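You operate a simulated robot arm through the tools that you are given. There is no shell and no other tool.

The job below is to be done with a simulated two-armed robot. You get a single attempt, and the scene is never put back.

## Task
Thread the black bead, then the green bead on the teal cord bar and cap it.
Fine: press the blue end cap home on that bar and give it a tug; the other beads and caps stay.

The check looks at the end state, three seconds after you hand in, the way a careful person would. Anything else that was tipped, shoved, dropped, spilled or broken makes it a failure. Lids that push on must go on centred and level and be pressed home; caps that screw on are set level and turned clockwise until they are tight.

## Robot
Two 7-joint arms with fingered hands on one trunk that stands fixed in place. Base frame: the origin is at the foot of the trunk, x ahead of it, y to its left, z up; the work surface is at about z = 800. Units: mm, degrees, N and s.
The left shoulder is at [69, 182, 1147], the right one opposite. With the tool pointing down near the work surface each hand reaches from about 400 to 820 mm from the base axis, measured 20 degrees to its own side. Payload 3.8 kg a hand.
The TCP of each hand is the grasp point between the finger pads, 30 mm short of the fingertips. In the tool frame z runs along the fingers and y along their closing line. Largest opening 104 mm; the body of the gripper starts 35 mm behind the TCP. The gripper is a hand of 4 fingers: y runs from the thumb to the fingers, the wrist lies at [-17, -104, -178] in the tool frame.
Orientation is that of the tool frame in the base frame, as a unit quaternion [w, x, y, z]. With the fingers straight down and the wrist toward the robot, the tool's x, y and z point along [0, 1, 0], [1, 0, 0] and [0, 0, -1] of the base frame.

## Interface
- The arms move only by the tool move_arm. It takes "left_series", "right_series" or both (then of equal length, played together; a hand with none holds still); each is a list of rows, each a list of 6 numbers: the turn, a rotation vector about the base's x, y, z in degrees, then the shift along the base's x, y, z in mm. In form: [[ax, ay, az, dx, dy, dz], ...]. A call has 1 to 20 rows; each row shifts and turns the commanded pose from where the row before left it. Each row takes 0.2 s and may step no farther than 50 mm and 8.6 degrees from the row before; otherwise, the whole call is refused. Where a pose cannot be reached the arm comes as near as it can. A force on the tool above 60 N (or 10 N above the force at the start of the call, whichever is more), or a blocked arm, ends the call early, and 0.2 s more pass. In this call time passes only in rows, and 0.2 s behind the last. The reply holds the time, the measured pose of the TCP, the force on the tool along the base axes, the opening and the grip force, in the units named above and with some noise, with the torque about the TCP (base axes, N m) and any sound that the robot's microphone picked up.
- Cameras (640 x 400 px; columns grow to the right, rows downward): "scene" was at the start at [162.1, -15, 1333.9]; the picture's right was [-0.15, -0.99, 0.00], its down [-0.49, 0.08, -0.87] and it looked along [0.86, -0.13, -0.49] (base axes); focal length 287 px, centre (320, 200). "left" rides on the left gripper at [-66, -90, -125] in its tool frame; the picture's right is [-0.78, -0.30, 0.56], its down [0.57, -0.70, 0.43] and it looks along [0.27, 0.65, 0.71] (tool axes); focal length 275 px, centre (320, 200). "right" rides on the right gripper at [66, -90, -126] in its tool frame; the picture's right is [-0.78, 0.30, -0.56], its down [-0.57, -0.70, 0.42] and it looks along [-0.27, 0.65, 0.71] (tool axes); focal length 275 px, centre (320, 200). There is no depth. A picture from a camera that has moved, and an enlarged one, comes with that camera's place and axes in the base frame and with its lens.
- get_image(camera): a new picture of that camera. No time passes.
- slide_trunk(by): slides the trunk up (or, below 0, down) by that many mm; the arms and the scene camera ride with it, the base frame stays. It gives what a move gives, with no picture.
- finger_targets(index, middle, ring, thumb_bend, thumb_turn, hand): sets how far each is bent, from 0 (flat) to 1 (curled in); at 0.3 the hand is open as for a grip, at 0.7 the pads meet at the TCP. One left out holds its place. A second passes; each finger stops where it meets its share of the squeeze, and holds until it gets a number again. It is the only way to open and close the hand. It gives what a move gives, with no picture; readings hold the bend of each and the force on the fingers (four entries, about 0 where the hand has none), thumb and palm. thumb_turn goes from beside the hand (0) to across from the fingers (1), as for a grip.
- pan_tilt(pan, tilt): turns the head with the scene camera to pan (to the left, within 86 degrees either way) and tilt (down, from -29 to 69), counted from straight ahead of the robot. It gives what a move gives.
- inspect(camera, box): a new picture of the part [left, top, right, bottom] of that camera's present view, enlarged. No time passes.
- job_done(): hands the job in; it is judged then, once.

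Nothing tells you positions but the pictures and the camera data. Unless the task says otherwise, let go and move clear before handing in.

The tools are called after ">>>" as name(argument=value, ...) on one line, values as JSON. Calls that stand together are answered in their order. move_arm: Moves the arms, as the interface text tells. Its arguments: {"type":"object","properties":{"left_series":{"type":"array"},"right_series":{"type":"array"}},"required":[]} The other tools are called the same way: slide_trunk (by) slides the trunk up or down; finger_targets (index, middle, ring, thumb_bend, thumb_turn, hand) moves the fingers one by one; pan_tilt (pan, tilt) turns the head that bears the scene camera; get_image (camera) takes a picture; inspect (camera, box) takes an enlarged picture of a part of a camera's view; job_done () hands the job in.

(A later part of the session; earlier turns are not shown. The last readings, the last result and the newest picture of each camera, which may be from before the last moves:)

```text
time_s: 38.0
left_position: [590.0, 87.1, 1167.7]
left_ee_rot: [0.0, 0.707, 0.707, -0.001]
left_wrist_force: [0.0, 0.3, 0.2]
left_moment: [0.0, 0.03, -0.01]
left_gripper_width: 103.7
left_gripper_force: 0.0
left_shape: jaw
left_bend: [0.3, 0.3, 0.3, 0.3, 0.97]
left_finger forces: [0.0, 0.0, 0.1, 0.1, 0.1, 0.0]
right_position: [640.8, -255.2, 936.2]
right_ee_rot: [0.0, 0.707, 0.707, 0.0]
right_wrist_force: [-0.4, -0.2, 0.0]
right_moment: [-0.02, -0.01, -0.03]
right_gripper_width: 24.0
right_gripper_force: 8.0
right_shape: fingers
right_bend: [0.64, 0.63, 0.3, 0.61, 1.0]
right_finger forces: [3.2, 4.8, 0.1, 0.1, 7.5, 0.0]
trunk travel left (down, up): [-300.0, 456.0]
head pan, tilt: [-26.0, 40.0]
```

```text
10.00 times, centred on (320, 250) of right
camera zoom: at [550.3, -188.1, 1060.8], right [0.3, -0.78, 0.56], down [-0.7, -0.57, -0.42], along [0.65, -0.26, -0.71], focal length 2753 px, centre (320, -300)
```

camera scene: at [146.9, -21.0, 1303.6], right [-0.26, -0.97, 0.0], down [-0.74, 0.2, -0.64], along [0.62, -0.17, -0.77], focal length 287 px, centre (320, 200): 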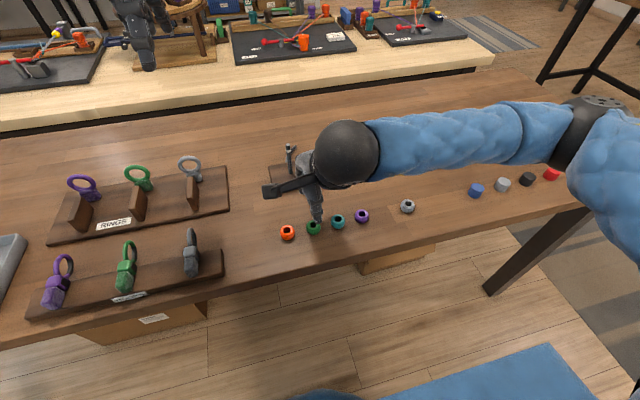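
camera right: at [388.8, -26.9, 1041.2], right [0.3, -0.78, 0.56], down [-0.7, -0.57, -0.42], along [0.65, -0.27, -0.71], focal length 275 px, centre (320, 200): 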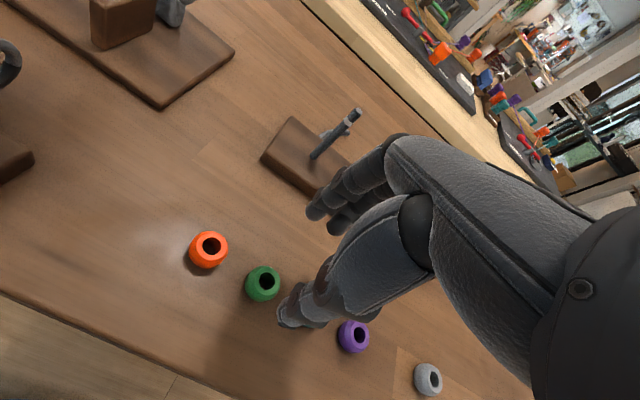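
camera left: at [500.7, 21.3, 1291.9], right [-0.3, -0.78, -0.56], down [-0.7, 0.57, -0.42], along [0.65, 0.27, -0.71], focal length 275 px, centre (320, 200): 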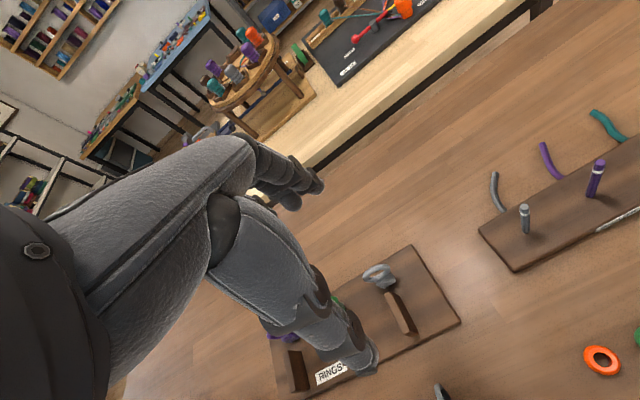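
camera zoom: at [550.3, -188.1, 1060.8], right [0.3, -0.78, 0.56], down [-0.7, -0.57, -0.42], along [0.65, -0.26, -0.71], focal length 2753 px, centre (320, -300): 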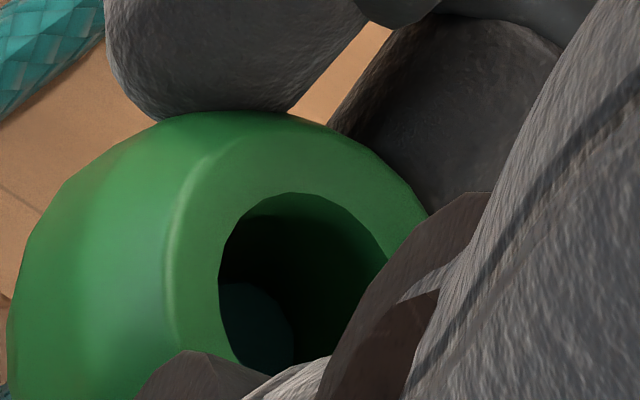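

The bar is inside the green bead with no force. I'll lower to the same release height.

>>> move_arm(right_series=[[0, 0, 0, 0, 0, -4], [0, 0, 0, 0, 0, -4], [0, 0, 0, 0, 0, -4], [0, 0, 0, 0, 0, -4], [0, 0, 0, 0, 0, -4], [0, 0, 0, 0, 0, -4]])

>>> inspect(camera="right", box=[240, 190, 380, 310])

>>> move_arm(right_series=[[0, 0, 0, 0, 0, -4], [0, 0, 0, 0, 0, -4], [0, 0, 0, 0, 0, -4], [0, 0, 0, 0, 0, -4], [0, 0, 0, 0, 0, -4], [0, 0, 0, 0, 0, -2]])

>>> inspect(camera="scene", box=[295, 170, 345, 220])

```text
time_s: 39.5
left_position: [590.6, 87.4, 1165.7]
left_ee_rot: [-0.001, 0.707, 0.707, 0.0]
left_wrist_force: [-0.3, -0.4, 0.2]
left_moment: [0.0, -0.01, 0.01]
left_gripper_width: 103.5
left_gripper_force: 0.0
left_shape: jaw
left_bend: [0.3, 0.3, 0.3, 0.3, 0.97]
left_finger forces: [0.0, 0.1, 0.0, 0.0, 0.1, 0.0]
right_position: [640.3, -255.1, 909.7]
right_ee_rot: [0.0, 0.707, 0.707, 0.0]
right_wrist_force: [0.0, -0.1, 1.0]
right_moment: [0.0, 0.01, 0.05]
right_gripper_width: 24.1
right_gripper_force: 7.1
right_shape: fingers
right_bend: [0.64, 0.63, 0.3, 0.61, 1.0]
right_finger forces: [3.2, 4.9, 0.1, 0.1, 7.4, 0.1]
trunk travel left (down, up): [-300.0, 456.0]
head pan, tilt: [-26.0, 40.0]
```

```text
3.33 times, centred on (310, 250) of right
camera zoom: at [550.1, -188.0, 1036.6], right [0.3, -0.78, 0.56], down [-0.7, -0.57, -0.42], along [0.65, -0.27, -0.71], focal length 918 px, centre (353, 33)
```

zoom: 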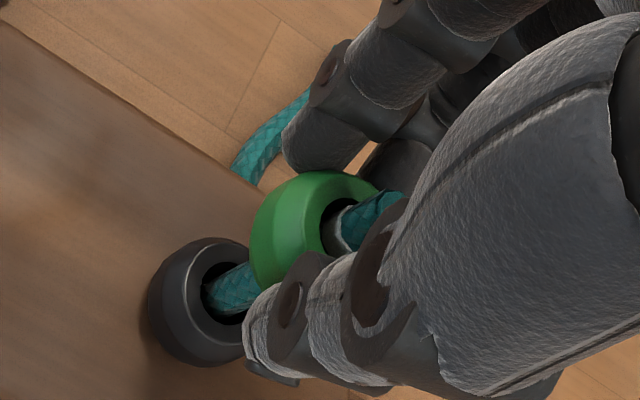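

```text
time_s: 40.9
left_position: [590.7, 87.2, 1166.7]
left_ee_rot: [-0.001, 0.707, 0.707, -0.001]
left_wrist_force: [-0.1, 0.6, -0.7]
left_moment: [-0.02, -0.01, -0.01]
left_gripper_width: 103.9
left_gripper_force: 0.1
left_shape: jaw
left_bend: [0.3, 0.3, 0.3, 0.3, 0.97]
left_finger forces: [0.0, 0.1, 0.0, 0.0, 0.0, 0.0]
right_position: [639.6, -254.8, 889.2]
right_ee_rot: [0.0, 0.707, 0.707, 0.001]
right_wrist_force: [-0.4, -0.7, -0.8]
right_moment: [0.0, 0.02, 0.0]
right_gripper_width: 24.1
right_gripper_force: 7.4
right_shape: fingers
right_bend: [0.64, 0.63, 0.3, 0.61, 1.0]
right_finger forces: [3.2, 4.8, 0.0, 0.1, 7.5, 0.0]
trunk travel left (down, up): [-300.0, 456.0]
head pan, tilt: [-26.0, 40.0]
```

```text
8.00 times, centred on (320, 195) of scene
camera zoom: at [149.0, -38.4, 1317.8], right [-0.44, -0.9, 0.0], down [-0.58, 0.28, -0.77], along [0.69, -0.34, -0.64], focal length 2299 px, centre (320, 240)
```

zoom: 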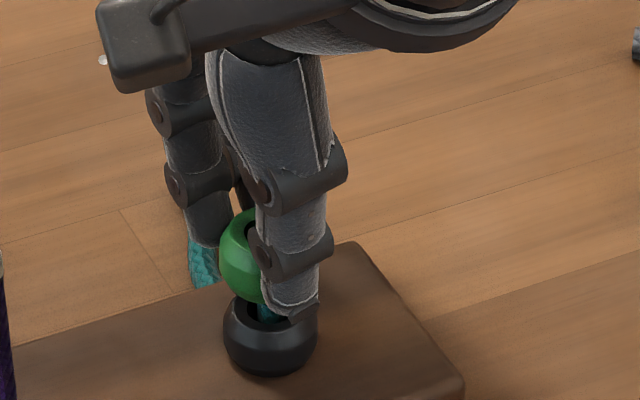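

The green bead is just above the black one on the bar, so I'll release and lift straight up.

>>> finger_targets(hand="right", index=0.48, middle=0.48, thumb_bend=0.48)

>>> inspect(camera="right", box=[240, 190, 380, 310])

>>> move_arm(right_series=[[0, 0, 0, 0, 0, 10], [0, 0, 0, 0, 0, 25], [0, 0, 0, 0, 0, 30], [0, 0, 0, 0, 0, 30]])

>>> inspect(camera="scene", box=[260, 150, 360, 250])

>>> inspect(camera="scene", box=[390, 140, 510, 260])

```text
time_s: 41.9
left_position: [589.6, 85.9, 1166.5]
left_ee_rot: [-0.001, 0.707, 0.707, 0.0]
left_wrist_force: [0.5, -0.1, -0.1]
left_moment: [0.0, -0.03, -0.01]
left_gripper_width: 103.8
left_gripper_force: 0.0
left_shape: jaw
left_bend: [0.3, 0.3, 0.3, 0.3, 0.97]
left_finger forces: [0.0, 0.0, 0.0, 0.1, 0.0, 0.0]
right_position: [640.5, -255.0, 888.8]
right_ee_rot: [0.0, 0.707, 0.707, 0.0]
right_wrist_force: [-0.1, 0.3, -0.5]
right_moment: [0.04, -0.01, -0.01]
right_gripper_width: 58.4
right_gripper_force: 0.1
right_shape: fingers
right_bend: [0.48, 0.48, 0.3, 0.48, 1.0]
right_finger forces: [0.1, 0.1, 0.0, 0.0, 0.0, 0.0]
trunk travel left (down, up): [-300.0, 456.0]
head pan, tilt: [-26.0, 40.0]
```

```text
3.33 times, centred on (310, 250) of right
camera zoom: at [550.3, -188.1, 1015.0], right [0.3, -0.78, 0.56], down [-0.7, -0.57, -0.42], along [0.65, -0.27, -0.71], focal length 918 px, centre (353, 33)
```

zoom: 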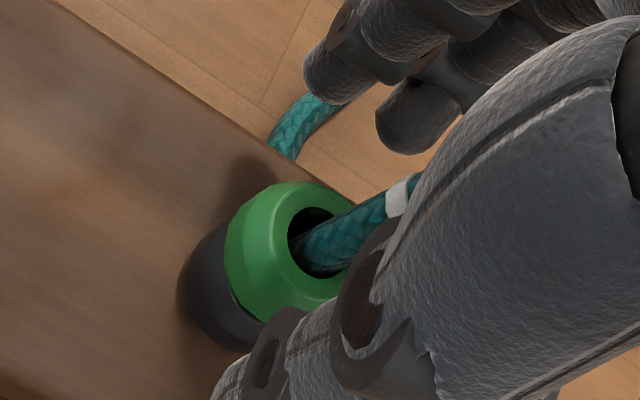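

```text
time_s: 42.9
left_position: [590.5, 86.9, 1166.4]
left_ee_rot: [0.001, 0.707, 0.707, 0.0]
left_wrist_force: [0.4, 0.5, 0.3]
left_moment: [0.0, 0.02, -0.04]
left_gripper_width: 103.6
left_gripper_force: 0.0
left_shape: jaw
left_bend: [0.3, 0.3, 0.3, 0.3, 0.97]
left_finger forces: [0.0, 0.1, 0.0, 0.0, 0.0, 0.0]
right_position: [638.9, -255.2, 984.3]
right_ee_rot: [0.001, 0.707, 0.707, 0.0]
right_wrist_force: [-0.4, -0.2, 0.2]
right_moment: [0.0, 0.02, -0.01]
right_gripper_width: 58.3
right_gripper_force: 0.2
right_shape: fingers
right_bend: [0.48, 0.48, 0.3, 0.48, 1.0]
right_finger forces: [0.0, 0.0, 0.0, 0.1, 0.1, 0.1]
trunk travel left (down, up): [-300.0, 456.0]
head pan, tilt: [-26.0, 40.0]
```

```text
4.00 times, centred on (310, 200) of scene
camera zoom: at [148.7, -38.1, 1317.8], right [-0.44, -0.9, 0.0], down [-0.58, 0.28, -0.77], along [0.69, -0.34, -0.64], focal length 1150 px, centre (360, 200)
```

zoom: 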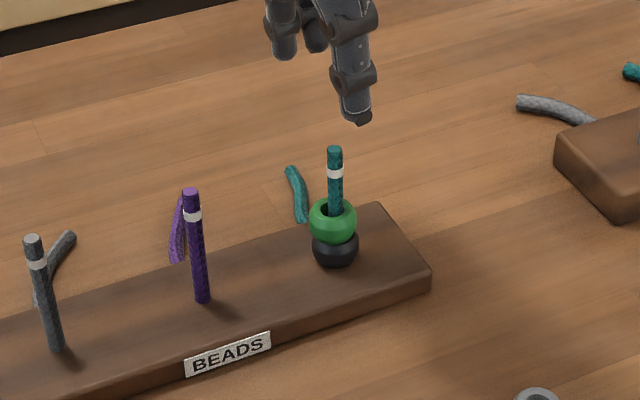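

```text
3.33 times, centred on (450, 200) of scene
camera zoom: at [148.7, -38.1, 1317.8], right [-0.44, -0.9, 0.0], down [-0.58, 0.28, -0.77], along [0.69, -0.34, -0.64], focal length 958 px, centre (-113, 200)
```

zoom: 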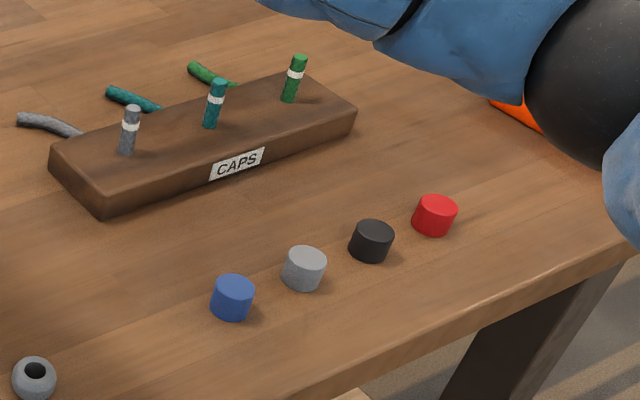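

Black and green are both threaded in order on the teal bar. Next is the blue cap, near [481,-484], so I'll travel there at height and look.

>>> move_arm(right_series=[[0, 0, 0, -22.6, -32.5, 0], [0, 0, 0, -22.6, -32.5, 0], [0, 0, 0, -22.6, -32.5, 0], [0, 0, 0, -22.6, -32.5, 0], [0, 0, 0, -22.6, -32.5, -10], [0, 0, 0, -22.6, -32.5, -25], [0, 0, 0, -22.6, -32.5, -28]])

>>> pan_tilt(pan=-45, tilt=45)

>>> get_image(camera="scene")

>>> get_image(camera="right")

>>> inspect(camera="right", box=[220, 220, 340, 320])

```text
time_s: 44.5
left_position: [588.6, 86.2, 1166.5]
left_ee_rot: [0.0, 0.708, 0.707, 0.0]
left_wrist_force: [-0.9, -0.4, -0.8]
left_moment: [0.02, 0.0, 0.04]
left_gripper_width: 103.5
left_gripper_force: 0.1
left_shape: jaw
left_bend: [0.3, 0.3, 0.3, 0.3, 0.97]
left_finger forces: [0.1, 0.1, 0.0, 0.0, 0.0, 0.0]
right_position: [481.9, -481.5, 921.8]
right_ee_rot: [0.0, 0.707, 0.708, 0.001]
right_wrist_force: [0.1, 1.2, 0.6]
right_moment: [0.0, -0.01, 0.02]
right_gripper_width: 58.2
right_gripper_force: 0.0
right_shape: fingers
right_bend: [0.48, 0.48, 0.3, 0.48, 1.0]
right_finger forces: [0.1, 0.0, 0.1, 0.0, 0.0, 0.1]
trunk travel left (down, up): [-300.0, 456.0]
head pan, tilt: [-26.0, 40.0]
```

```text
time_s: 45.3
left_position: [589.7, 87.0, 1165.8]
left_ee_rot: [-0.001, 0.707, 0.707, -0.001]
left_wrist_force: [-0.1, -0.1, 0.0]
left_moment: [0.03, 0.0, -0.02]
left_gripper_width: 103.6
left_gripper_force: 0.1
left_shape: jaw
left_bend: [0.3, 0.3, 0.3, 0.3, 0.97]
left_finger forces: [0.2, 0.0, 0.0, 0.0, 0.0, 0.1]
right_position: [481.0, -481.4, 922.0]
right_ee_rot: [0.001, 0.706, 0.708, 0.0]
right_wrist_force: [0.1, 0.2, 0.7]
right_moment: [-0.01, -0.01, 0.02]
right_gripper_width: 58.4
right_gripper_force: 0.0
right_shape: fingers
right_bend: [0.48, 0.48, 0.3, 0.48, 1.0]
right_finger forces: [0.0, 0.1, 0.0, 0.0, 0.0, 0.0]
trunk travel left (down, up): [-300.0, 456.0]
head pan, tilt: [-45.0, 45.0]
```

```text
taken
camera scene: at [130.0, -58.6, 1310.5], right [-0.71, -0.71, 0.0], down [-0.5, 0.5, -0.71], along [0.5, -0.5, -0.71], focal length 287 px, centre (320, 200)
```

scene: 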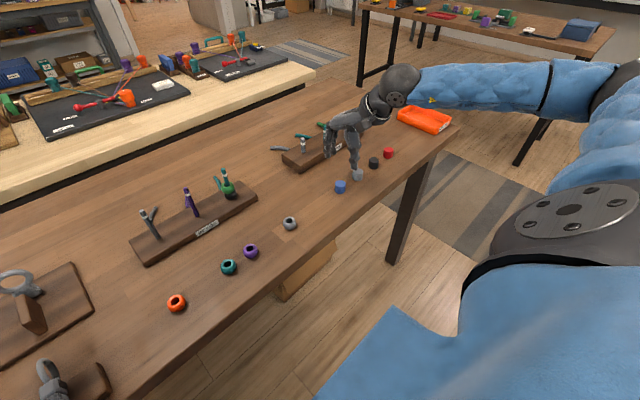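

```text
taken
camera right: at [391.9, -414.9, 1047.4], right [0.3, -0.78, 0.56], down [-0.7, -0.57, -0.42], along [0.65, -0.27, -0.71], focal length 275 px, centre (320, 200)
```

right: 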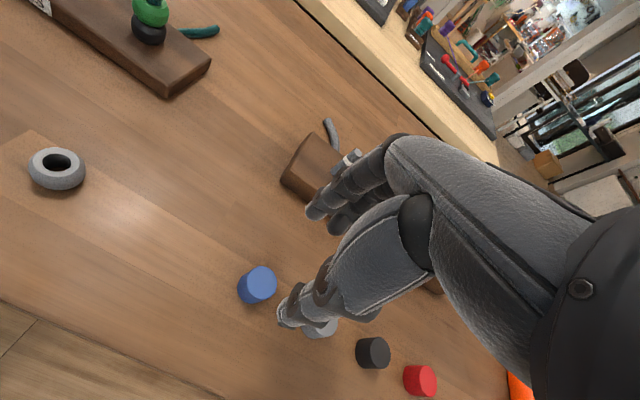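

```text
4.00 times, centred on (280, 270) of right
camera zoom: at [391.9, -414.9, 1047.4], right [0.3, -0.78, 0.56], down [-0.7, -0.57, -0.42], along [0.65, -0.27, -0.71], focal length 1101 px, centre (480, -80)
```

zoom: 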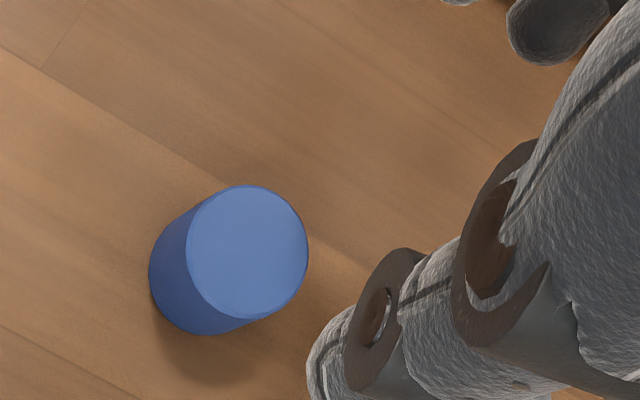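

The blue cap is about 28–29 mm across and roughly 20 mm tall, almost under the hand. I'll cross-check with a scene zoom.

>>> inspect(camera="scene", box=[310, 120, 410, 220])

>>> inspect(camera="scene", box=[325, 170, 365, 205])

```text
4.00 times, centred on (360, 170) of scene
camera zoom: at [130.0, -58.6, 1310.5], right [-0.71, -0.71, 0.0], down [-0.5, 0.5, -0.71], along [0.5, -0.5, -0.71], focal length 1150 px, centre (160, 320)
```

zoom: 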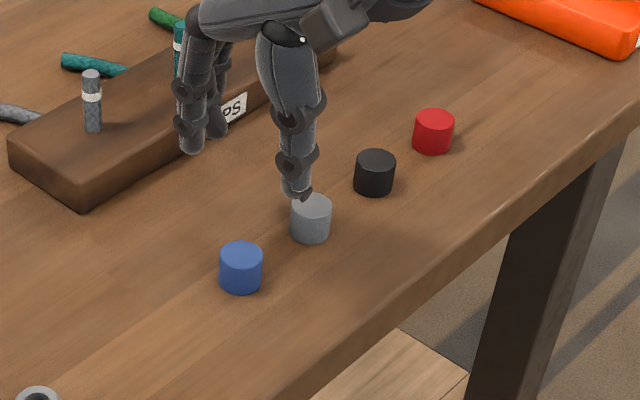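

```text
11.43 times, centred on (345, 188) of scene
camera zoom: at [130.0, -58.6, 1310.5], right [-0.71, -0.71, 0.0], down [-0.5, 0.5, -0.71], along [0.5, -0.5, -0.71], focal length 3285 px, centre (34, 343)
```

zoom: 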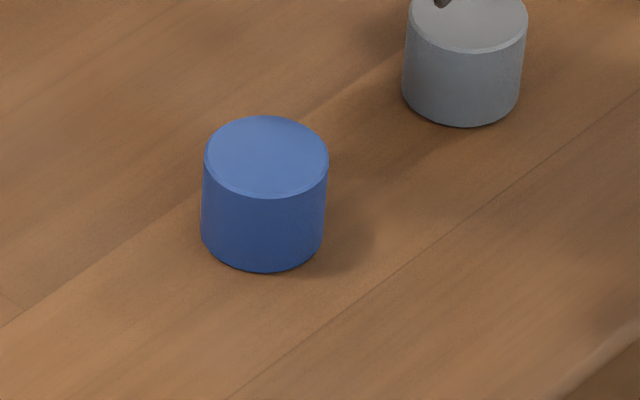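

The cap centre is at about [480.3,-481.2]. I'll descend over it with the fingers open.

>>> move_arm(right_series=[[0, 0, 0, 0, 1.5, -25], [0, 0, 0, 0, 0, -25], [0, 0, 0, 0, 0, -18], [0, 0, 0, 0, 0, -6]])

>>> inspect(camera="right", box=[200, 160, 400, 360])

>>> inspect(camera="scene", box=[310, 130, 390, 210])

```text
time_s: 46.3
left_position: [589.1, 87.3, 1167.0]
left_ee_rot: [-0.001, 0.707, 0.707, -0.001]
left_wrist_force: [-0.3, -0.8, 0.6]
left_moment: [0.01, -0.01, 0.03]
left_gripper_width: 103.6
left_gripper_force: 0.0
left_shape: jaw
left_bend: [0.3, 0.3, 0.3, 0.3, 0.97]
left_finger forces: [0.1, 0.1, 0.1, 0.1, 0.0, 0.1]
right_position: [481.8, -480.5, 847.5]
right_ee_rot: [0.0, 0.707, 0.707, 0.0]
right_wrist_force: [0.0, -0.9, 0.9]
right_moment: [0.02, -0.02, 0.0]
right_gripper_width: 58.3
right_gripper_force: 0.1
right_shape: fingers
right_bend: [0.48, 0.48, 0.3, 0.48, 1.0]
right_finger forces: [0.0, 0.1, 0.0, 0.0, 0.0, 0.0]
trunk travel left (down, up): [-300.0, 456.0]
head pan, tilt: [-45.0, 45.0]
```

```text
2.00 times, centred on (300, 260) of right
camera zoom: at [391.8, -414.1, 973.0], right [0.3, -0.78, 0.56], down [-0.7, -0.57, -0.42], along [0.65, -0.27, -0.71], focal length 551 px, centre (360, 80)
```

zoom: 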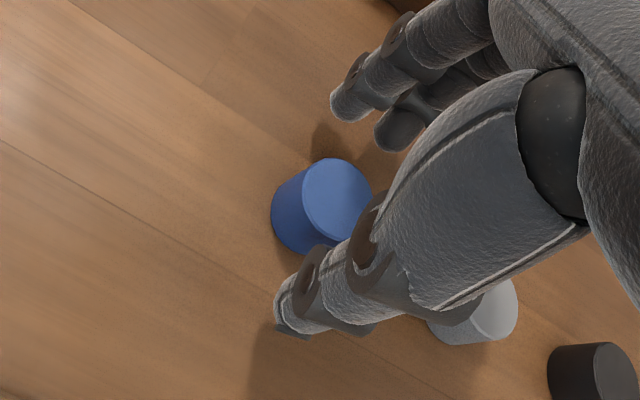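

```text
5.00 times, centred on (350, 170) of scene
camera zoom: at [129.9, -58.6, 1310.5], right [-0.71, -0.71, 0.0], down [-0.5, 0.5, -0.71], along [0.5, -0.5, -0.71], focal length 1437 px, centre (170, 350)
```

zoom: 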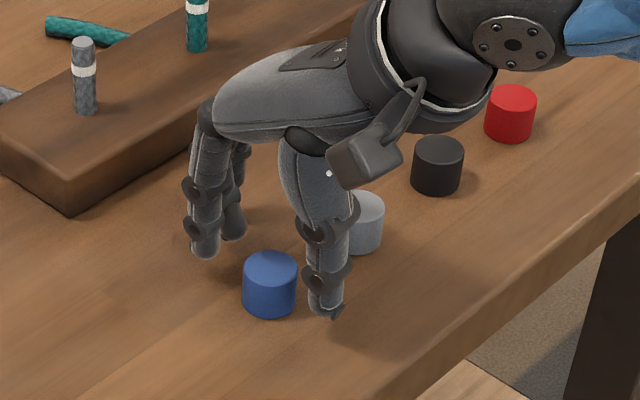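

The cap is centred between the fingers. I'll lower a bit more and close on it gradually.

>>> move_arm(right_series=[[0, 0, 0, 0, 1, -3], [0, 0, 0, 0, 0, -3.5]])

>>> finger_targets(hand="right", index=0.56, middle=0.56, thumb_bend=0.56)

>>> finger_targets(hand="right", index=0.64, middle=0.64, thumb_bend=0.64)

>>> inspect(camera="right", box=[260, 200, 360, 300])

>>> inspect(camera="scene", box=[320, 150, 380, 210])

```text
time_s: 46.9
left_position: [589.2, 86.4, 1165.9]
left_ee_rot: [0.0, 0.707, 0.707, -0.001]
left_wrist_force: [-0.1, 0.7, -0.5]
left_moment: [0.01, 0.02, 0.04]
left_gripper_width: 103.7
left_gripper_force: 0.0
left_shape: jaw
left_bend: [0.3, 0.3, 0.3, 0.3, 0.97]
left_finger forces: [0.1, 0.0, 0.1, 0.1, 0.0, 0.0]
right_position: [480.9, -479.9, 840.6]
right_ee_rot: [-0.001, 0.707, 0.707, 0.0]
right_wrist_force: [-0.5, 0.0, -0.3]
right_moment: [-0.03, -0.01, -0.01]
right_gripper_width: 58.4
right_gripper_force: 0.0
right_shape: fingers
right_bend: [0.48, 0.48, 0.3, 0.48, 1.0]
right_finger forces: [0.0, 0.1, 0.1, 0.1, 0.0, 0.0]
trunk travel left (down, up): [-300.0, 456.0]
head pan, tilt: [-45.0, 45.0]
```

```text
time_s: 47.9
left_position: [590.0, 86.7, 1166.2]
left_ee_rot: [0.0, 0.707, 0.707, 0.0]
left_wrist_force: [-0.5, -0.2, -0.3]
left_moment: [0.0, 0.0, 0.04]
left_gripper_width: 103.6
left_gripper_force: 0.1
left_shape: jaw
left_bend: [0.3, 0.3, 0.3, 0.3, 0.97]
left_finger forces: [0.1, 0.0, 0.0, 0.0, 0.0, 0.1]
right_position: [480.8, -479.3, 840.7]
right_ee_rot: [0.0, 0.707, 0.707, 0.0]
right_wrist_force: [-0.5, 0.4, 0.3]
right_moment: [0.04, 0.0, 0.01]
right_gripper_width: 38.7
right_gripper_force: 0.1
right_shape: fingers
right_bend: [0.56, 0.56, 0.3, 0.56, 1.0]
right_finger forces: [0.0, 0.0, 0.0, 0.0, 0.1, 0.0]
trunk travel left (down, up): [-300.0, 456.0]
head pan, tilt: [-45.0, 45.0]
```

```text
time_s: 48.9
left_position: [590.4, 85.9, 1166.6]
left_ee_rot: [-0.001, 0.707, 0.707, -0.001]
left_wrist_force: [-0.4, -0.2, 0.2]
left_moment: [0.01, 0.02, 0.03]
left_gripper_width: 103.5
left_gripper_force: 0.2
left_shape: jaw
left_bend: [0.3, 0.3, 0.3, 0.3, 0.97]
left_finger forces: [0.1, 0.0, 0.1, 0.0, 0.1, 0.0]
right_position: [481.9, -480.5, 840.4]
right_ee_rot: [0.001, 0.708, 0.707, 0.001]
right_wrist_force: [0.3, 0.5, 0.3]
right_moment: [0.01, -0.01, 0.0]
right_gripper_width: 25.0
right_gripper_force: 2.6
right_shape: fingers
right_bend: [0.62, 0.63, 0.3, 0.61, 1.0]
right_finger forces: [1.8, 1.4, 0.0, 0.0, 3.1, 0.0]
trunk travel left (down, up): [-300.0, 456.0]
head pan, tilt: [-45.0, 45.0]
```

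```text
4.00 times, centred on (310, 250) of right
camera zoom: at [391.5, -413.1, 966.3], right [0.3, -0.78, 0.56], down [-0.7, -0.57, -0.42], along [0.65, -0.27, -0.71], focal length 1101 px, centre (360, 0)
```

zoom: 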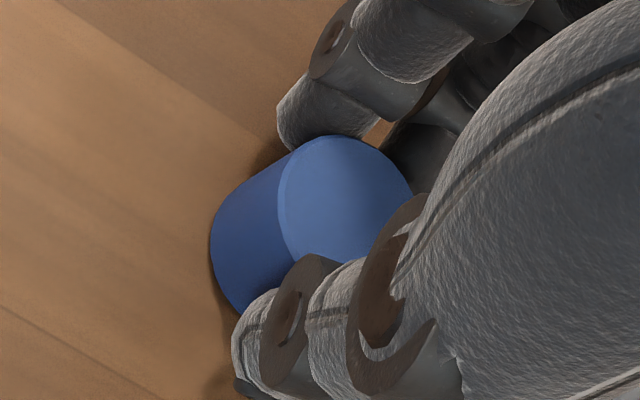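

```text
6.67 times, centred on (350, 180) of scene
camera zoom: at [130.0, -58.6, 1310.5], right [-0.71, -0.71, 0.0], down [-0.5, 0.5, -0.71], along [0.5, -0.5, -0.71], focal length 1916 px, centre (120, 333)
```

zoom: 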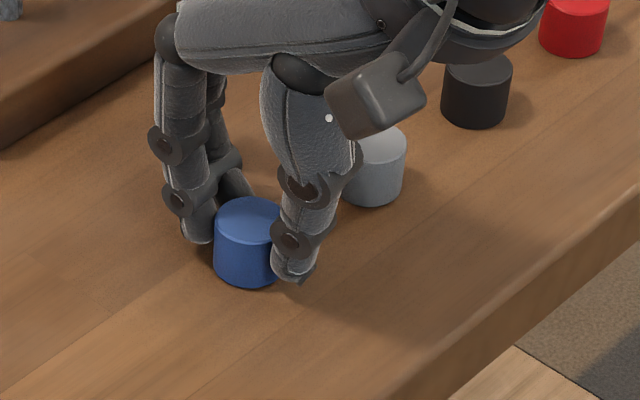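

The cap is held evenly by thumb, index and middle. I'll firm up the grip and lift it straight up.

>>> finger_targets(hand="right", index=0.7, middle=0.7, thumb_bend=0.69)

>>> move_arm(right_series=[[0, 0, 0, 0, 0, 6], [0, 0, 0, 0, 0, 12], [0, 0, 0, 0, 0, 20], [0, 0, 0, 0, 0, 30], [0, 0, 0, 0, 0, 30], [0, 0, 0, 0, 0, 32]])

>>> inspect(camera="right", box=[260, 200, 360, 300])

>>> inspect(camera="scene", box=[310, 100, 390, 180])

```text
time_s: 49.9
left_position: [589.2, 86.0, 1167.0]
left_ee_rot: [-0.001, 0.707, 0.707, -0.001]
left_wrist_force: [0.9, 0.2, 0.2]
left_moment: [0.02, 0.0, 0.0]
left_gripper_width: 103.7
left_gripper_force: 0.1
left_shape: jaw
left_bend: [0.3, 0.3, 0.3, 0.3, 0.97]
left_finger forces: [0.0, 0.0, 0.1, 0.0, 0.1, 0.0]
right_position: [481.4, -479.9, 840.2]
right_ee_rot: [0.001, 0.707, 0.707, 0.0]
right_wrist_force: [0.4, 0.9, 0.4]
right_moment: [0.03, 0.0, -0.01]
right_gripper_width: 23.9
right_gripper_force: 9.0
right_shape: fingers
right_bend: [0.64, 0.66, 0.3, 0.61, 1.0]
right_finger forces: [4.7, 4.1, 0.1, 0.0, 8.6, 0.1]
trunk travel left (down, up): [-300.0, 456.0]
head pan, tilt: [-45.0, 45.0]
```

```text
time_s: 51.3
left_position: [590.3, 86.0, 1166.5]
left_ee_rot: [0.0, 0.707, 0.707, 0.0]
left_wrist_force: [-1.2, 0.9, -1.0]
left_moment: [-0.01, 0.02, -0.02]
left_gripper_width: 103.5
left_gripper_force: 0.1
left_shape: jaw
left_bend: [0.3, 0.3, 0.3, 0.3, 0.97]
left_finger forces: [0.1, 0.1, 0.0, 0.0, 0.0, 0.0]
right_position: [480.8, -479.6, 970.7]
right_ee_rot: [0.0, 0.707, 0.707, 0.0]
right_wrist_force: [-0.2, 0.2, 0.5]
right_moment: [0.01, -0.01, 0.01]
right_gripper_width: 23.9
right_gripper_force: 8.9
right_shape: fingers
right_bend: [0.64, 0.66, 0.3, 0.61, 1.0]
right_finger forces: [4.7, 4.2, 0.1, 0.0, 8.6, 0.1]
trunk travel left (down, up): [-300.0, 456.0]
head pan, tilt: [-45.0, 45.0]
```

```text
4.00 times, centred on (310, 250) of right
camera zoom: at [390.8, -412.2, 1096.8], right [0.3, -0.78, 0.56], down [-0.7, -0.57, -0.42], along [0.65, -0.26, -0.71], focal length 1101 px, centre (360, 0)
```

zoom: 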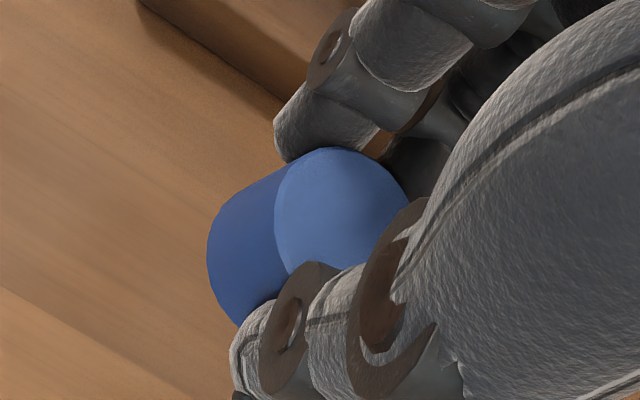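

```text
5.00 times, centred on (350, 140) of scene
camera zoom: at [129.8, -58.4, 1310.6], right [-0.71, -0.71, 0.0], down [-0.5, 0.5, -0.71], along [0.5, -0.5, -0.71], focal length 1437 px, centre (170, 500)
```

zoom: 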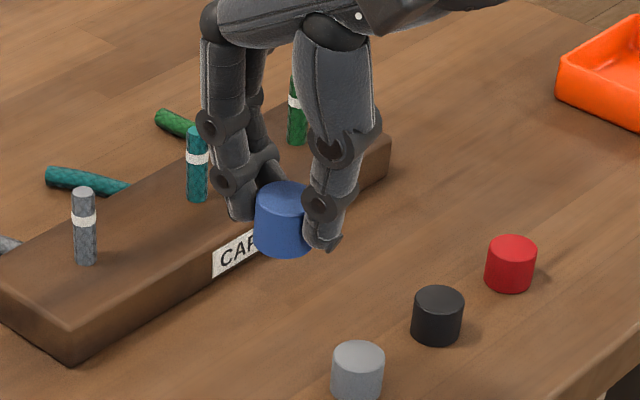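

The cap is lifted cleanly and the other caps are untouched. I'll check its level at high zoom before carrying it.

>>> inspect(camera="scene", box=[345, 125, 385, 155])

>>> inspect(camera="right", box=[305, 230, 365, 275])

```text
13.33 times, centred on (365, 140) of scene
camera zoom: at [129.8, -58.4, 1310.6], right [-0.71, -0.71, 0.0], down [-0.5, 0.5, -0.71], along [0.5, -0.5, -0.71], focal length 3832 px, centre (-280, 1000)
```

zoom: 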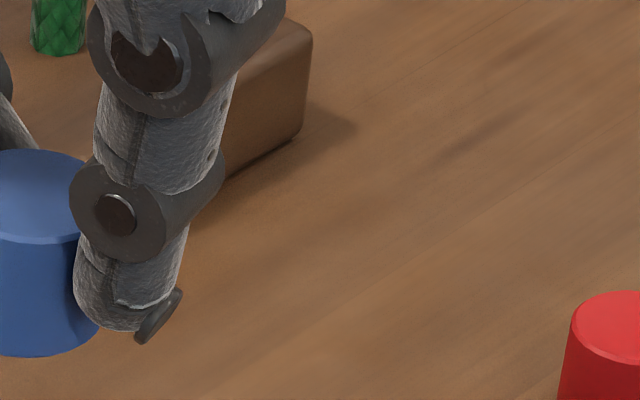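

```text
8.89 times, centred on (335, 252) of right
camera zoom: at [390.8, -412.2, 1096.8], right [0.3, -0.78, 0.56], down [-0.7, -0.57, -0.42], along [0.65, -0.26, -0.71], focal length 2447 px, centre (187, -267)
```

zoom: 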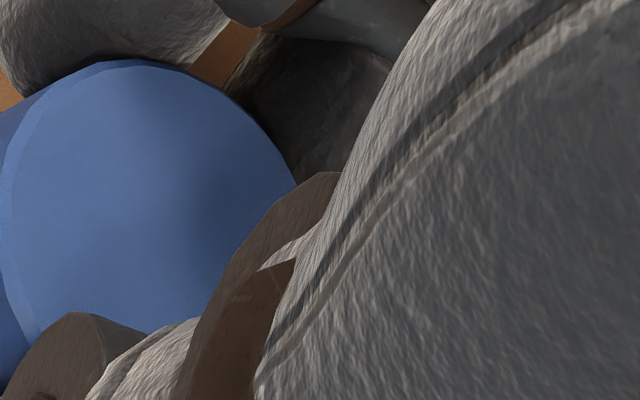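

>>> inspect(camera="scene", box=[325, 128, 365, 158])

>>> inspect(camera="right", box=[290, 220, 350, 295])

```text
13.33 times, centred on (345, 143) of scene
camera zoom: at [129.8, -58.4, 1310.6], right [-0.71, -0.71, 0.0], down [-0.5, 0.5, -0.71], along [0.5, -0.5, -0.71], focal length 3832 px, centre (-13, 960)
```

zoom: 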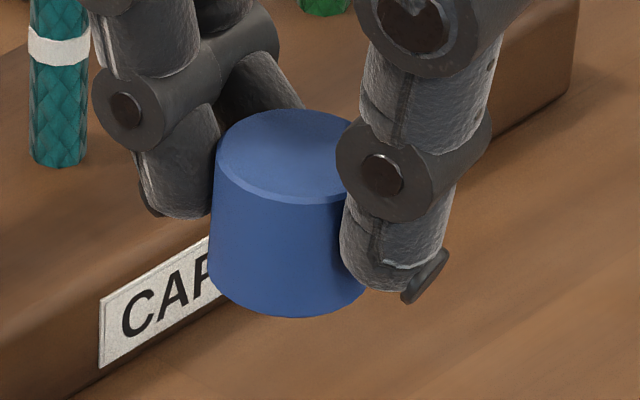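

```text
5.33 times, centred on (320, 258) of right
camera zoom: at [390.8, -412.2, 1096.8], right [0.3, -0.78, 0.56], down [-0.7, -0.57, -0.42], along [0.65, -0.26, -0.71], focal length 1468 px, centre (320, -107)
```

zoom: 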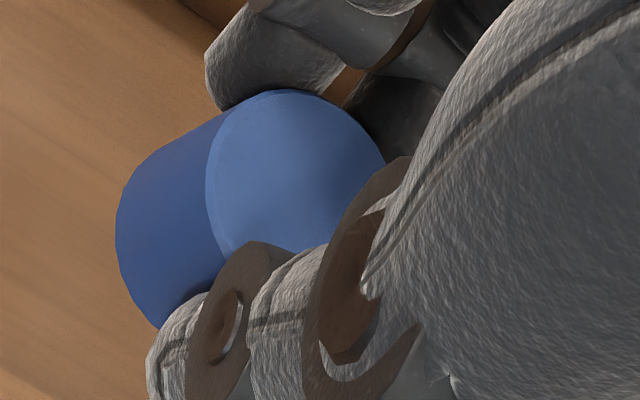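

The cap looks level in both views. I'll carry it to hover over the teal bar, with the target offset worked out from the right camera.

>>> move_arm(right_series=[[0, 0, 0, 22.76, 31.6, 0], [0, 0, 0, 22.76, 31.6, 0], [0, 0, 0, 22.76, 31.6, 0], [0, 0, 0, 22.76, 31.6, 0], [0, 0, 0, 22.76, 31.6, 0], [0, 0, 0, 22.76, 31.6, 0], [0, 0, 0, 22.76, 31.6, 0]])

>>> pan_tilt(pan=-26, tilt=40)

>>> inspect(camera="right", box=[230, 230, 350, 310])

>>> inspect(camera="scene", box=[300, 160, 340, 200])

```text
time_s: 52.9
left_position: [591.3, 87.0, 1166.0]
left_ee_rot: [-0.001, 0.707, 0.707, 0.0]
left_wrist_force: [0.6, -0.6, 0.2]
left_moment: [0.01, 0.04, -0.01]
left_gripper_width: 103.9
left_gripper_force: 0.0
left_shape: jaw
left_bend: [0.3, 0.3, 0.3, 0.3, 0.97]
left_finger forces: [0.1, 0.0, 0.1, 0.0, 0.1, 0.0]
right_position: [642.0, -258.4, 971.3]
right_ee_rot: [0.0, 0.708, 0.707, -0.001]
right_wrist_force: [0.5, -0.4, 0.3]
right_moment: [0.0, 0.01, 0.0]
right_gripper_width: 23.8
right_gripper_force: 8.9
right_shape: fingers
right_bend: [0.64, 0.66, 0.3, 0.61, 1.0]
right_finger forces: [4.8, 4.3, 0.0, 0.1, 8.3, 0.0]
trunk travel left (down, up): [-300.0, 456.0]
head pan, tilt: [-45.0, 45.0]
```

```text
time_s: 53.7
left_position: [590.2, 87.2, 1167.1]
left_ee_rot: [-0.001, 0.707, 0.707, -0.001]
left_wrist_force: [-0.5, -0.6, 0.7]
left_moment: [0.02, 0.04, 0.01]
left_gripper_width: 103.7
left_gripper_force: 0.0
left_shape: jaw
left_bend: [0.3, 0.3, 0.3, 0.3, 0.97]
left_finger forces: [0.1, 0.1, 0.0, 0.0, 0.0, 0.0]
right_position: [641.8, -259.8, 971.7]
right_ee_rot: [0.0, 0.707, 0.708, 0.0]
right_wrist_force: [-0.1, -0.2, -0.5]
right_moment: [-0.02, -0.01, 0.0]
right_gripper_width: 23.9
right_gripper_force: 8.4
right_shape: fingers
right_bend: [0.64, 0.66, 0.3, 0.61, 1.0]
right_finger forces: [4.6, 4.3, 0.1, 0.1, 8.4, 0.1]
trunk travel left (down, up): [-300.0, 456.0]
head pan, tilt: [-26.0, 40.0]
```

```text
5.00 times, centred on (290, 270) of right
camera zoom: at [551.7, -192.1, 1096.6], right [0.3, -0.78, 0.56], down [-0.7, -0.57, -0.42], along [0.65, -0.27, -0.71], focal length 1376 px, centre (470, -150)
```

zoom: 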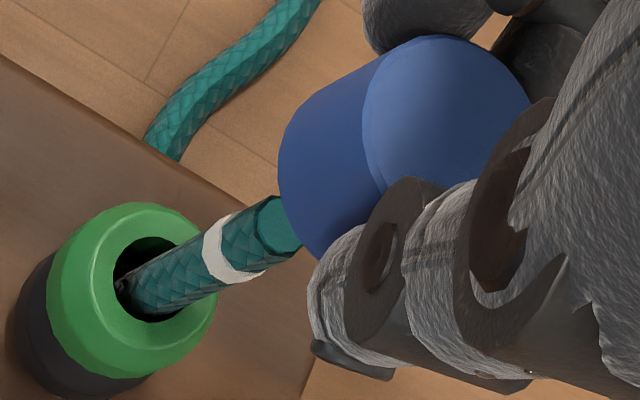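

```text
10.00 times, centred on (320, 180) of scene
camera zoom: at [149.0, -38.3, 1317.7], right [-0.44, -0.9, 0.0], down [-0.58, 0.28, -0.77], along [0.69, -0.34, -0.64], focal length 2874 px, centre (320, 400)
```

zoom: 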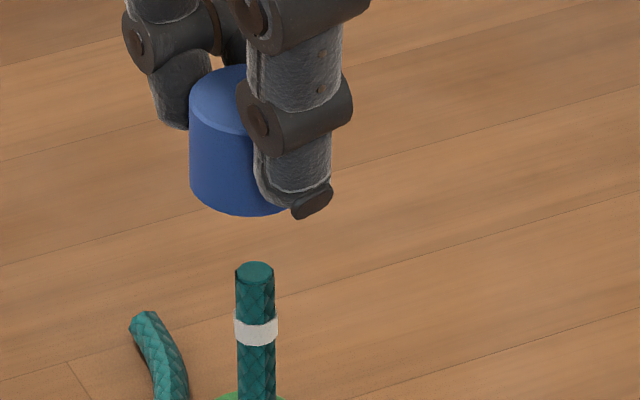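

The cap is within about 1 mm of the bar axis in both views. I'll trim by -0.8 mm in x and lower until it is just above the bar tip.

>>> move_arm(right_series=[[0, 0, 0, -0.8, 0, -8], [0, 0, 0, 0, 0, -8], [0, 0, 0, 0, 0, -4]])

>>> inspect(camera="scene", box=[305, 165, 335, 195])

>>> inspect(camera="right", box=[260, 230, 340, 290])

```text
time_s: 54.5
left_position: [590.5, 87.9, 1166.1]
left_ee_rot: [-0.001, 0.707, 0.707, -0.001]
left_wrist_force: [-0.5, -0.2, 0.6]
left_moment: [0.03, 0.01, 0.0]
left_gripper_width: 103.8
left_gripper_force: 0.0
left_shape: jaw
left_bend: [0.3, 0.3, 0.3, 0.3, 0.97]
left_finger forces: [0.0, 0.0, 0.0, 0.1, 0.0, 0.0]
right_position: [641.6, -258.7, 950.3]
right_ee_rot: [0.0, 0.707, 0.708, -0.001]
right_wrist_force: [-0.5, -0.2, -0.8]
right_moment: [0.0, 0.0, -0.05]
right_gripper_width: 23.6
right_gripper_force: 9.0
right_shape: fingers
right_bend: [0.64, 0.66, 0.3, 0.61, 1.0]
right_finger forces: [4.7, 4.3, 0.1, 0.1, 8.4, 0.1]
trunk travel left (down, up): [-300.0, 456.0]
head pan, tilt: [-26.0, 40.0]
```

```text
13.33 times, centred on (320, 180) of scene
camera zoom: at [149.0, -38.4, 1317.8], right [-0.44, -0.9, 0.0], down [-0.58, 0.28, -0.77], along [0.69, -0.34, -0.64], focal length 3832 px, centre (320, 467)
```

zoom: 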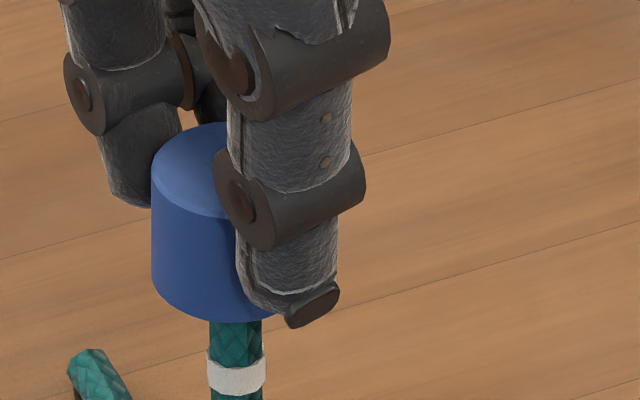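

```text
6.67 times, centred on (300, 260) of right
camera zoom: at [550.8, -191.8, 1076.0], right [0.3, -0.78, 0.56], down [-0.7, -0.57, -0.42], along [0.65, -0.27, -0.71], focal length 1835 px, centre (453, -200)
```

zoom: 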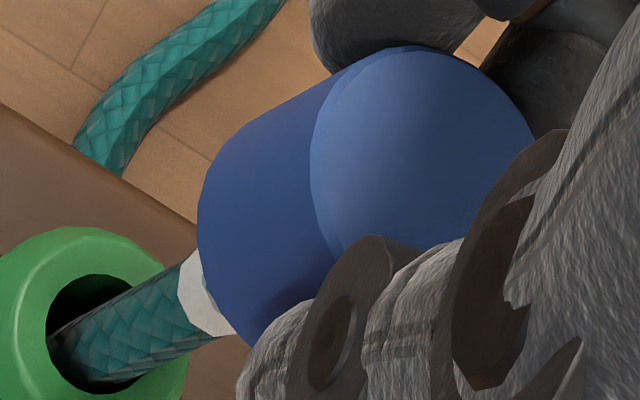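

Alignment holds to within about 0.4 mm. I'll now lower a couple of mm at a time, watching the force.

>>> move_arm(right_series=[[0, 0, 0, 0, 0, -2], [0, 0, 0, 0, 0, -2]])

>>> move_arm(right_series=[[0, 0, 0, 0, 0, -1.5]])

```text
time_s: 55.1
left_position: [590.3, 86.4, 1166.2]
left_ee_rot: [-0.001, 0.707, 0.707, -0.001]
left_wrist_force: [0.1, 0.2, 0.1]
left_moment: [0.02, 0.0, -0.02]
left_gripper_width: 104.0
left_gripper_force: 0.1
left_shape: jaw
left_bend: [0.3, 0.3, 0.3, 0.3, 0.97]
left_finger forces: [0.0, 0.0, 0.1, 0.0, 0.1, 0.0]
right_position: [641.0, -257.9, 946.6]
right_ee_rot: [0.001, 0.708, 0.706, 0.0]
right_wrist_force: [0.4, -0.2, -0.5]
right_moment: [0.0, 0.03, -0.01]
right_gripper_width: 23.8
right_gripper_force: 8.5
right_shape: fingers
right_bend: [0.64, 0.66, 0.3, 0.61, 1.0]
right_finger forces: [4.7, 4.3, 0.0, 0.1, 8.4, 0.0]
trunk travel left (down, up): [-300.0, 456.0]
head pan, tilt: [-26.0, 40.0]
```

```text
time_s: 55.5
left_position: [590.4, 86.6, 1166.9]
left_ee_rot: [0.0, 0.707, 0.707, -0.001]
left_wrist_force: [0.2, 0.7, -0.2]
left_moment: [-0.01, -0.02, -0.03]
left_gripper_width: 103.7
left_gripper_force: 0.1
left_shape: jaw
left_bend: [0.3, 0.3, 0.3, 0.3, 0.97]
left_finger forces: [0.1, 0.0, 0.0, 0.0, 0.0, 0.1]
right_position: [640.3, -260.6, 945.3]
right_ee_rot: [-0.001, 0.708, 0.707, 0.0]
right_wrist_force: [0.4, 0.6, -0.9]
right_moment: [-0.01, -0.01, -0.03]
right_gripper_width: 24.0
right_gripper_force: 8.5
right_shape: fingers
right_bend: [0.64, 0.66, 0.3, 0.61, 1.0]
right_finger forces: [4.7, 4.2, 0.0, 0.1, 8.3, 0.0]
trunk travel left (down, up): [-300.0, 456.0]
head pan, tilt: [-26.0, 40.0]
```

No contact yet at TCP z≈945. Continuing down in 1.5 mm steps.

>>> move_arm(right_series=[[0, 0, 0, 0, 0, -1.5]])

>>> move_arm(right_series=[[0, 0, 0, 0, 0, -1.5]])

>>> inspect(camera="scene", box=[305, 165, 335, 195])

```text
time_s: 55.9
left_position: [590.1, 87.3, 1166.2]
left_ee_rot: [0.0, 0.707, 0.707, -0.001]
left_wrist_force: [1.0, 0.2, 0.7]
left_moment: [-0.03, 0.01, 0.0]
left_gripper_width: 103.8
left_gripper_force: 0.1
left_shape: jaw
left_bend: [0.3, 0.3, 0.3, 0.3, 0.97]
left_finger forces: [0.0, 0.0, 0.0, 0.0, 0.0, 0.0]
right_position: [640.9, -259.2, 944.0]
right_ee_rot: [0.001, 0.707, 0.707, 0.0]
right_wrist_force: [-0.2, 0.6, -0.2]
right_moment: [-0.01, 0.0, 0.04]
right_gripper_width: 23.8
right_gripper_force: 8.5
right_shape: fingers
right_bend: [0.64, 0.66, 0.3, 0.61, 1.0]
right_finger forces: [4.7, 4.4, 0.0, 0.0, 8.3, 0.0]
trunk travel left (down, up): [-300.0, 456.0]
head pan, tilt: [-26.0, 40.0]
```

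```text
time_s: 56.3
left_position: [589.5, 87.7, 1166.3]
left_ee_rot: [0.0, 0.707, 0.707, 0.0]
left_wrist_force: [0.5, 0.2, 0.2]
left_moment: [0.03, -0.01, -0.01]
left_gripper_width: 103.6
left_gripper_force: 0.0
left_shape: jaw
left_bend: [0.3, 0.3, 0.3, 0.3, 0.97]
left_finger forces: [0.1, 0.1, 0.1, 0.0, 0.1, 0.0]
right_position: [641.2, -259.5, 942.1]
right_ee_rot: [0.0, 0.707, 0.707, 0.001]
right_wrist_force: [0.1, 0.6, -0.3]
right_moment: [0.02, -0.01, 0.0]
right_gripper_width: 23.9
right_gripper_force: 8.7
right_shape: fingers
right_bend: [0.64, 0.66, 0.3, 0.61, 1.0]
right_finger forces: [4.7, 4.3, 0.1, 0.0, 8.4, 0.0]
trunk travel left (down, up): [-300.0, 456.0]
head pan, tilt: [-26.0, 40.0]
```

```text
13.33 times, centred on (320, 180) of scene
camera zoom: at [149.0, -38.4, 1317.8], right [-0.44, -0.9, 0.0], down [-0.58, 0.28, -0.77], along [0.69, -0.34, -0.64], focal length 3832 px, centre (320, 467)
```

zoom: 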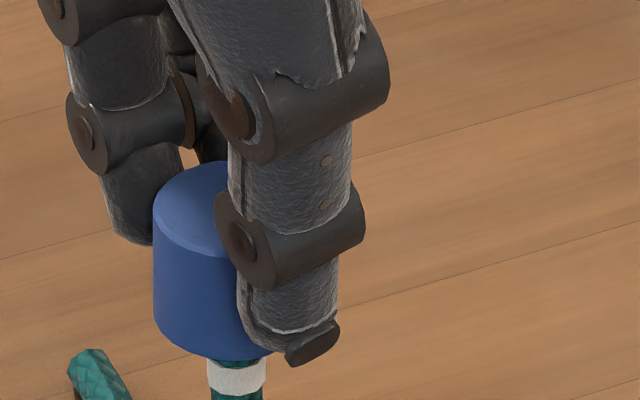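

The cap bottom is now below the bar's tip level with no force, so the bar is entering the bore. I'll keep lowering.

>>> move_arm(right_series=[[0, 0, 0, 0, 0, -1.5]])

>>> move_arm(right_series=[[0, 0, 0, 0, 0, -1.5]])

>>> move_arm(right_series=[[0, 0, 0, 0, 0, -1.5]])

>>> inspect(camera="scene", box=[305, 170, 335, 200])

```text
time_s: 56.7
left_position: [590.0, 87.2, 1167.0]
left_ee_rot: [0.0, 0.707, 0.707, 0.0]
left_wrist_force: [0.1, 0.4, -0.7]
left_moment: [-0.01, -0.02, -0.02]
left_gripper_width: 103.6
left_gripper_force: 0.1
left_shape: jaw
left_bend: [0.3, 0.3, 0.3, 0.3, 0.97]
left_finger forces: [0.0, 0.0, 0.0, 0.1, 0.0, 0.2]
right_position: [640.6, -258.3, 941.6]
right_ee_rot: [0.0, 0.707, 0.707, 0.0]
right_wrist_force: [-0.2, 0.0, 0.3]
right_moment: [0.02, -0.01, 0.02]
right_gripper_width: 23.6
right_gripper_force: 8.9
right_shape: fingers
right_bend: [0.64, 0.66, 0.3, 0.61, 1.0]
right_finger forces: [4.7, 4.3, 0.0, 0.0, 8.5, 0.0]
trunk travel left (down, up): [-300.0, 456.0]
head pan, tilt: [-26.0, 40.0]
```

```text
time_s: 57.1
left_position: [590.2, 85.5, 1165.8]
left_ee_rot: [-0.001, 0.707, 0.707, 0.0]
left_wrist_force: [0.3, -0.6, -0.6]
left_moment: [-0.01, 0.03, 0.02]
left_gripper_width: 103.5
left_gripper_force: 0.0
left_shape: jaw
left_bend: [0.3, 0.3, 0.3, 0.3, 0.97]
left_finger forces: [0.0, 0.0, 0.0, 0.0, 0.0, 0.0]
right_position: [641.5, -259.2, 939.8]
right_ee_rot: [0.001, 0.708, 0.706, 0.001]
right_wrist_force: [-0.4, 0.7, -0.4]
right_moment: [0.01, -0.01, 0.01]
right_gripper_width: 23.7
right_gripper_force: 9.0
right_shape: fingers
right_bend: [0.64, 0.66, 0.3, 0.61, 1.0]
right_finger forces: [4.8, 4.3, 0.0, 0.0, 8.5, 0.1]
trunk travel left (down, up): [-300.0, 456.0]
head pan, tilt: [-26.0, 40.0]
```

```text
time_s: 57.5
left_position: [590.8, 86.5, 1167.0]
left_ee_rot: [0.0, 0.707, 0.707, -0.001]
left_wrist_force: [-0.8, 0.2, 1.0]
left_moment: [-0.03, 0.02, -0.03]
left_gripper_width: 103.6
left_gripper_force: 0.0
left_shape: jaw
left_bend: [0.3, 0.3, 0.3, 0.3, 0.97]
left_finger forces: [0.0, 0.0, 0.1, 0.1, 0.0, 0.0]
right_position: [641.4, -259.0, 937.0]
right_ee_rot: [0.0, 0.707, 0.707, 0.0]
right_wrist_force: [-0.2, -0.9, -0.1]
right_moment: [0.03, -0.01, 0.0]
right_gripper_width: 23.8
right_gripper_force: 8.8
right_shape: fingers
right_bend: [0.64, 0.66, 0.3, 0.61, 1.0]
right_finger forces: [4.7, 4.3, 0.1, 0.1, 8.3, 0.0]
trunk travel left (down, up): [-300.0, 456.0]
head pan, tilt: [-26.0, 40.0]
```

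```text
13.33 times, centred on (320, 185) of scene
camera zoom: at [149.0, -38.4, 1317.8], right [-0.44, -0.9, 0.0], down [-0.58, 0.28, -0.77], along [0.69, -0.34, -0.64], focal length 3832 px, centre (320, 400)
```

zoom: 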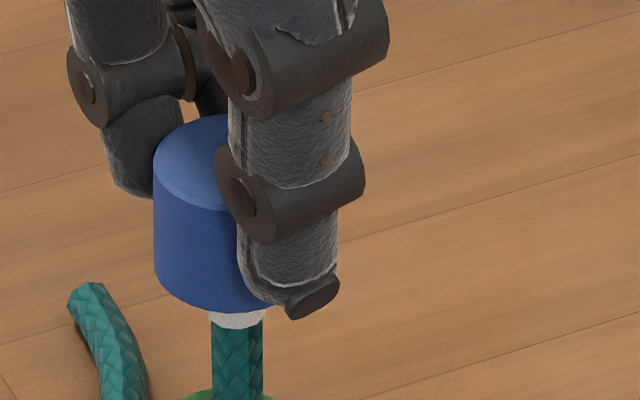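

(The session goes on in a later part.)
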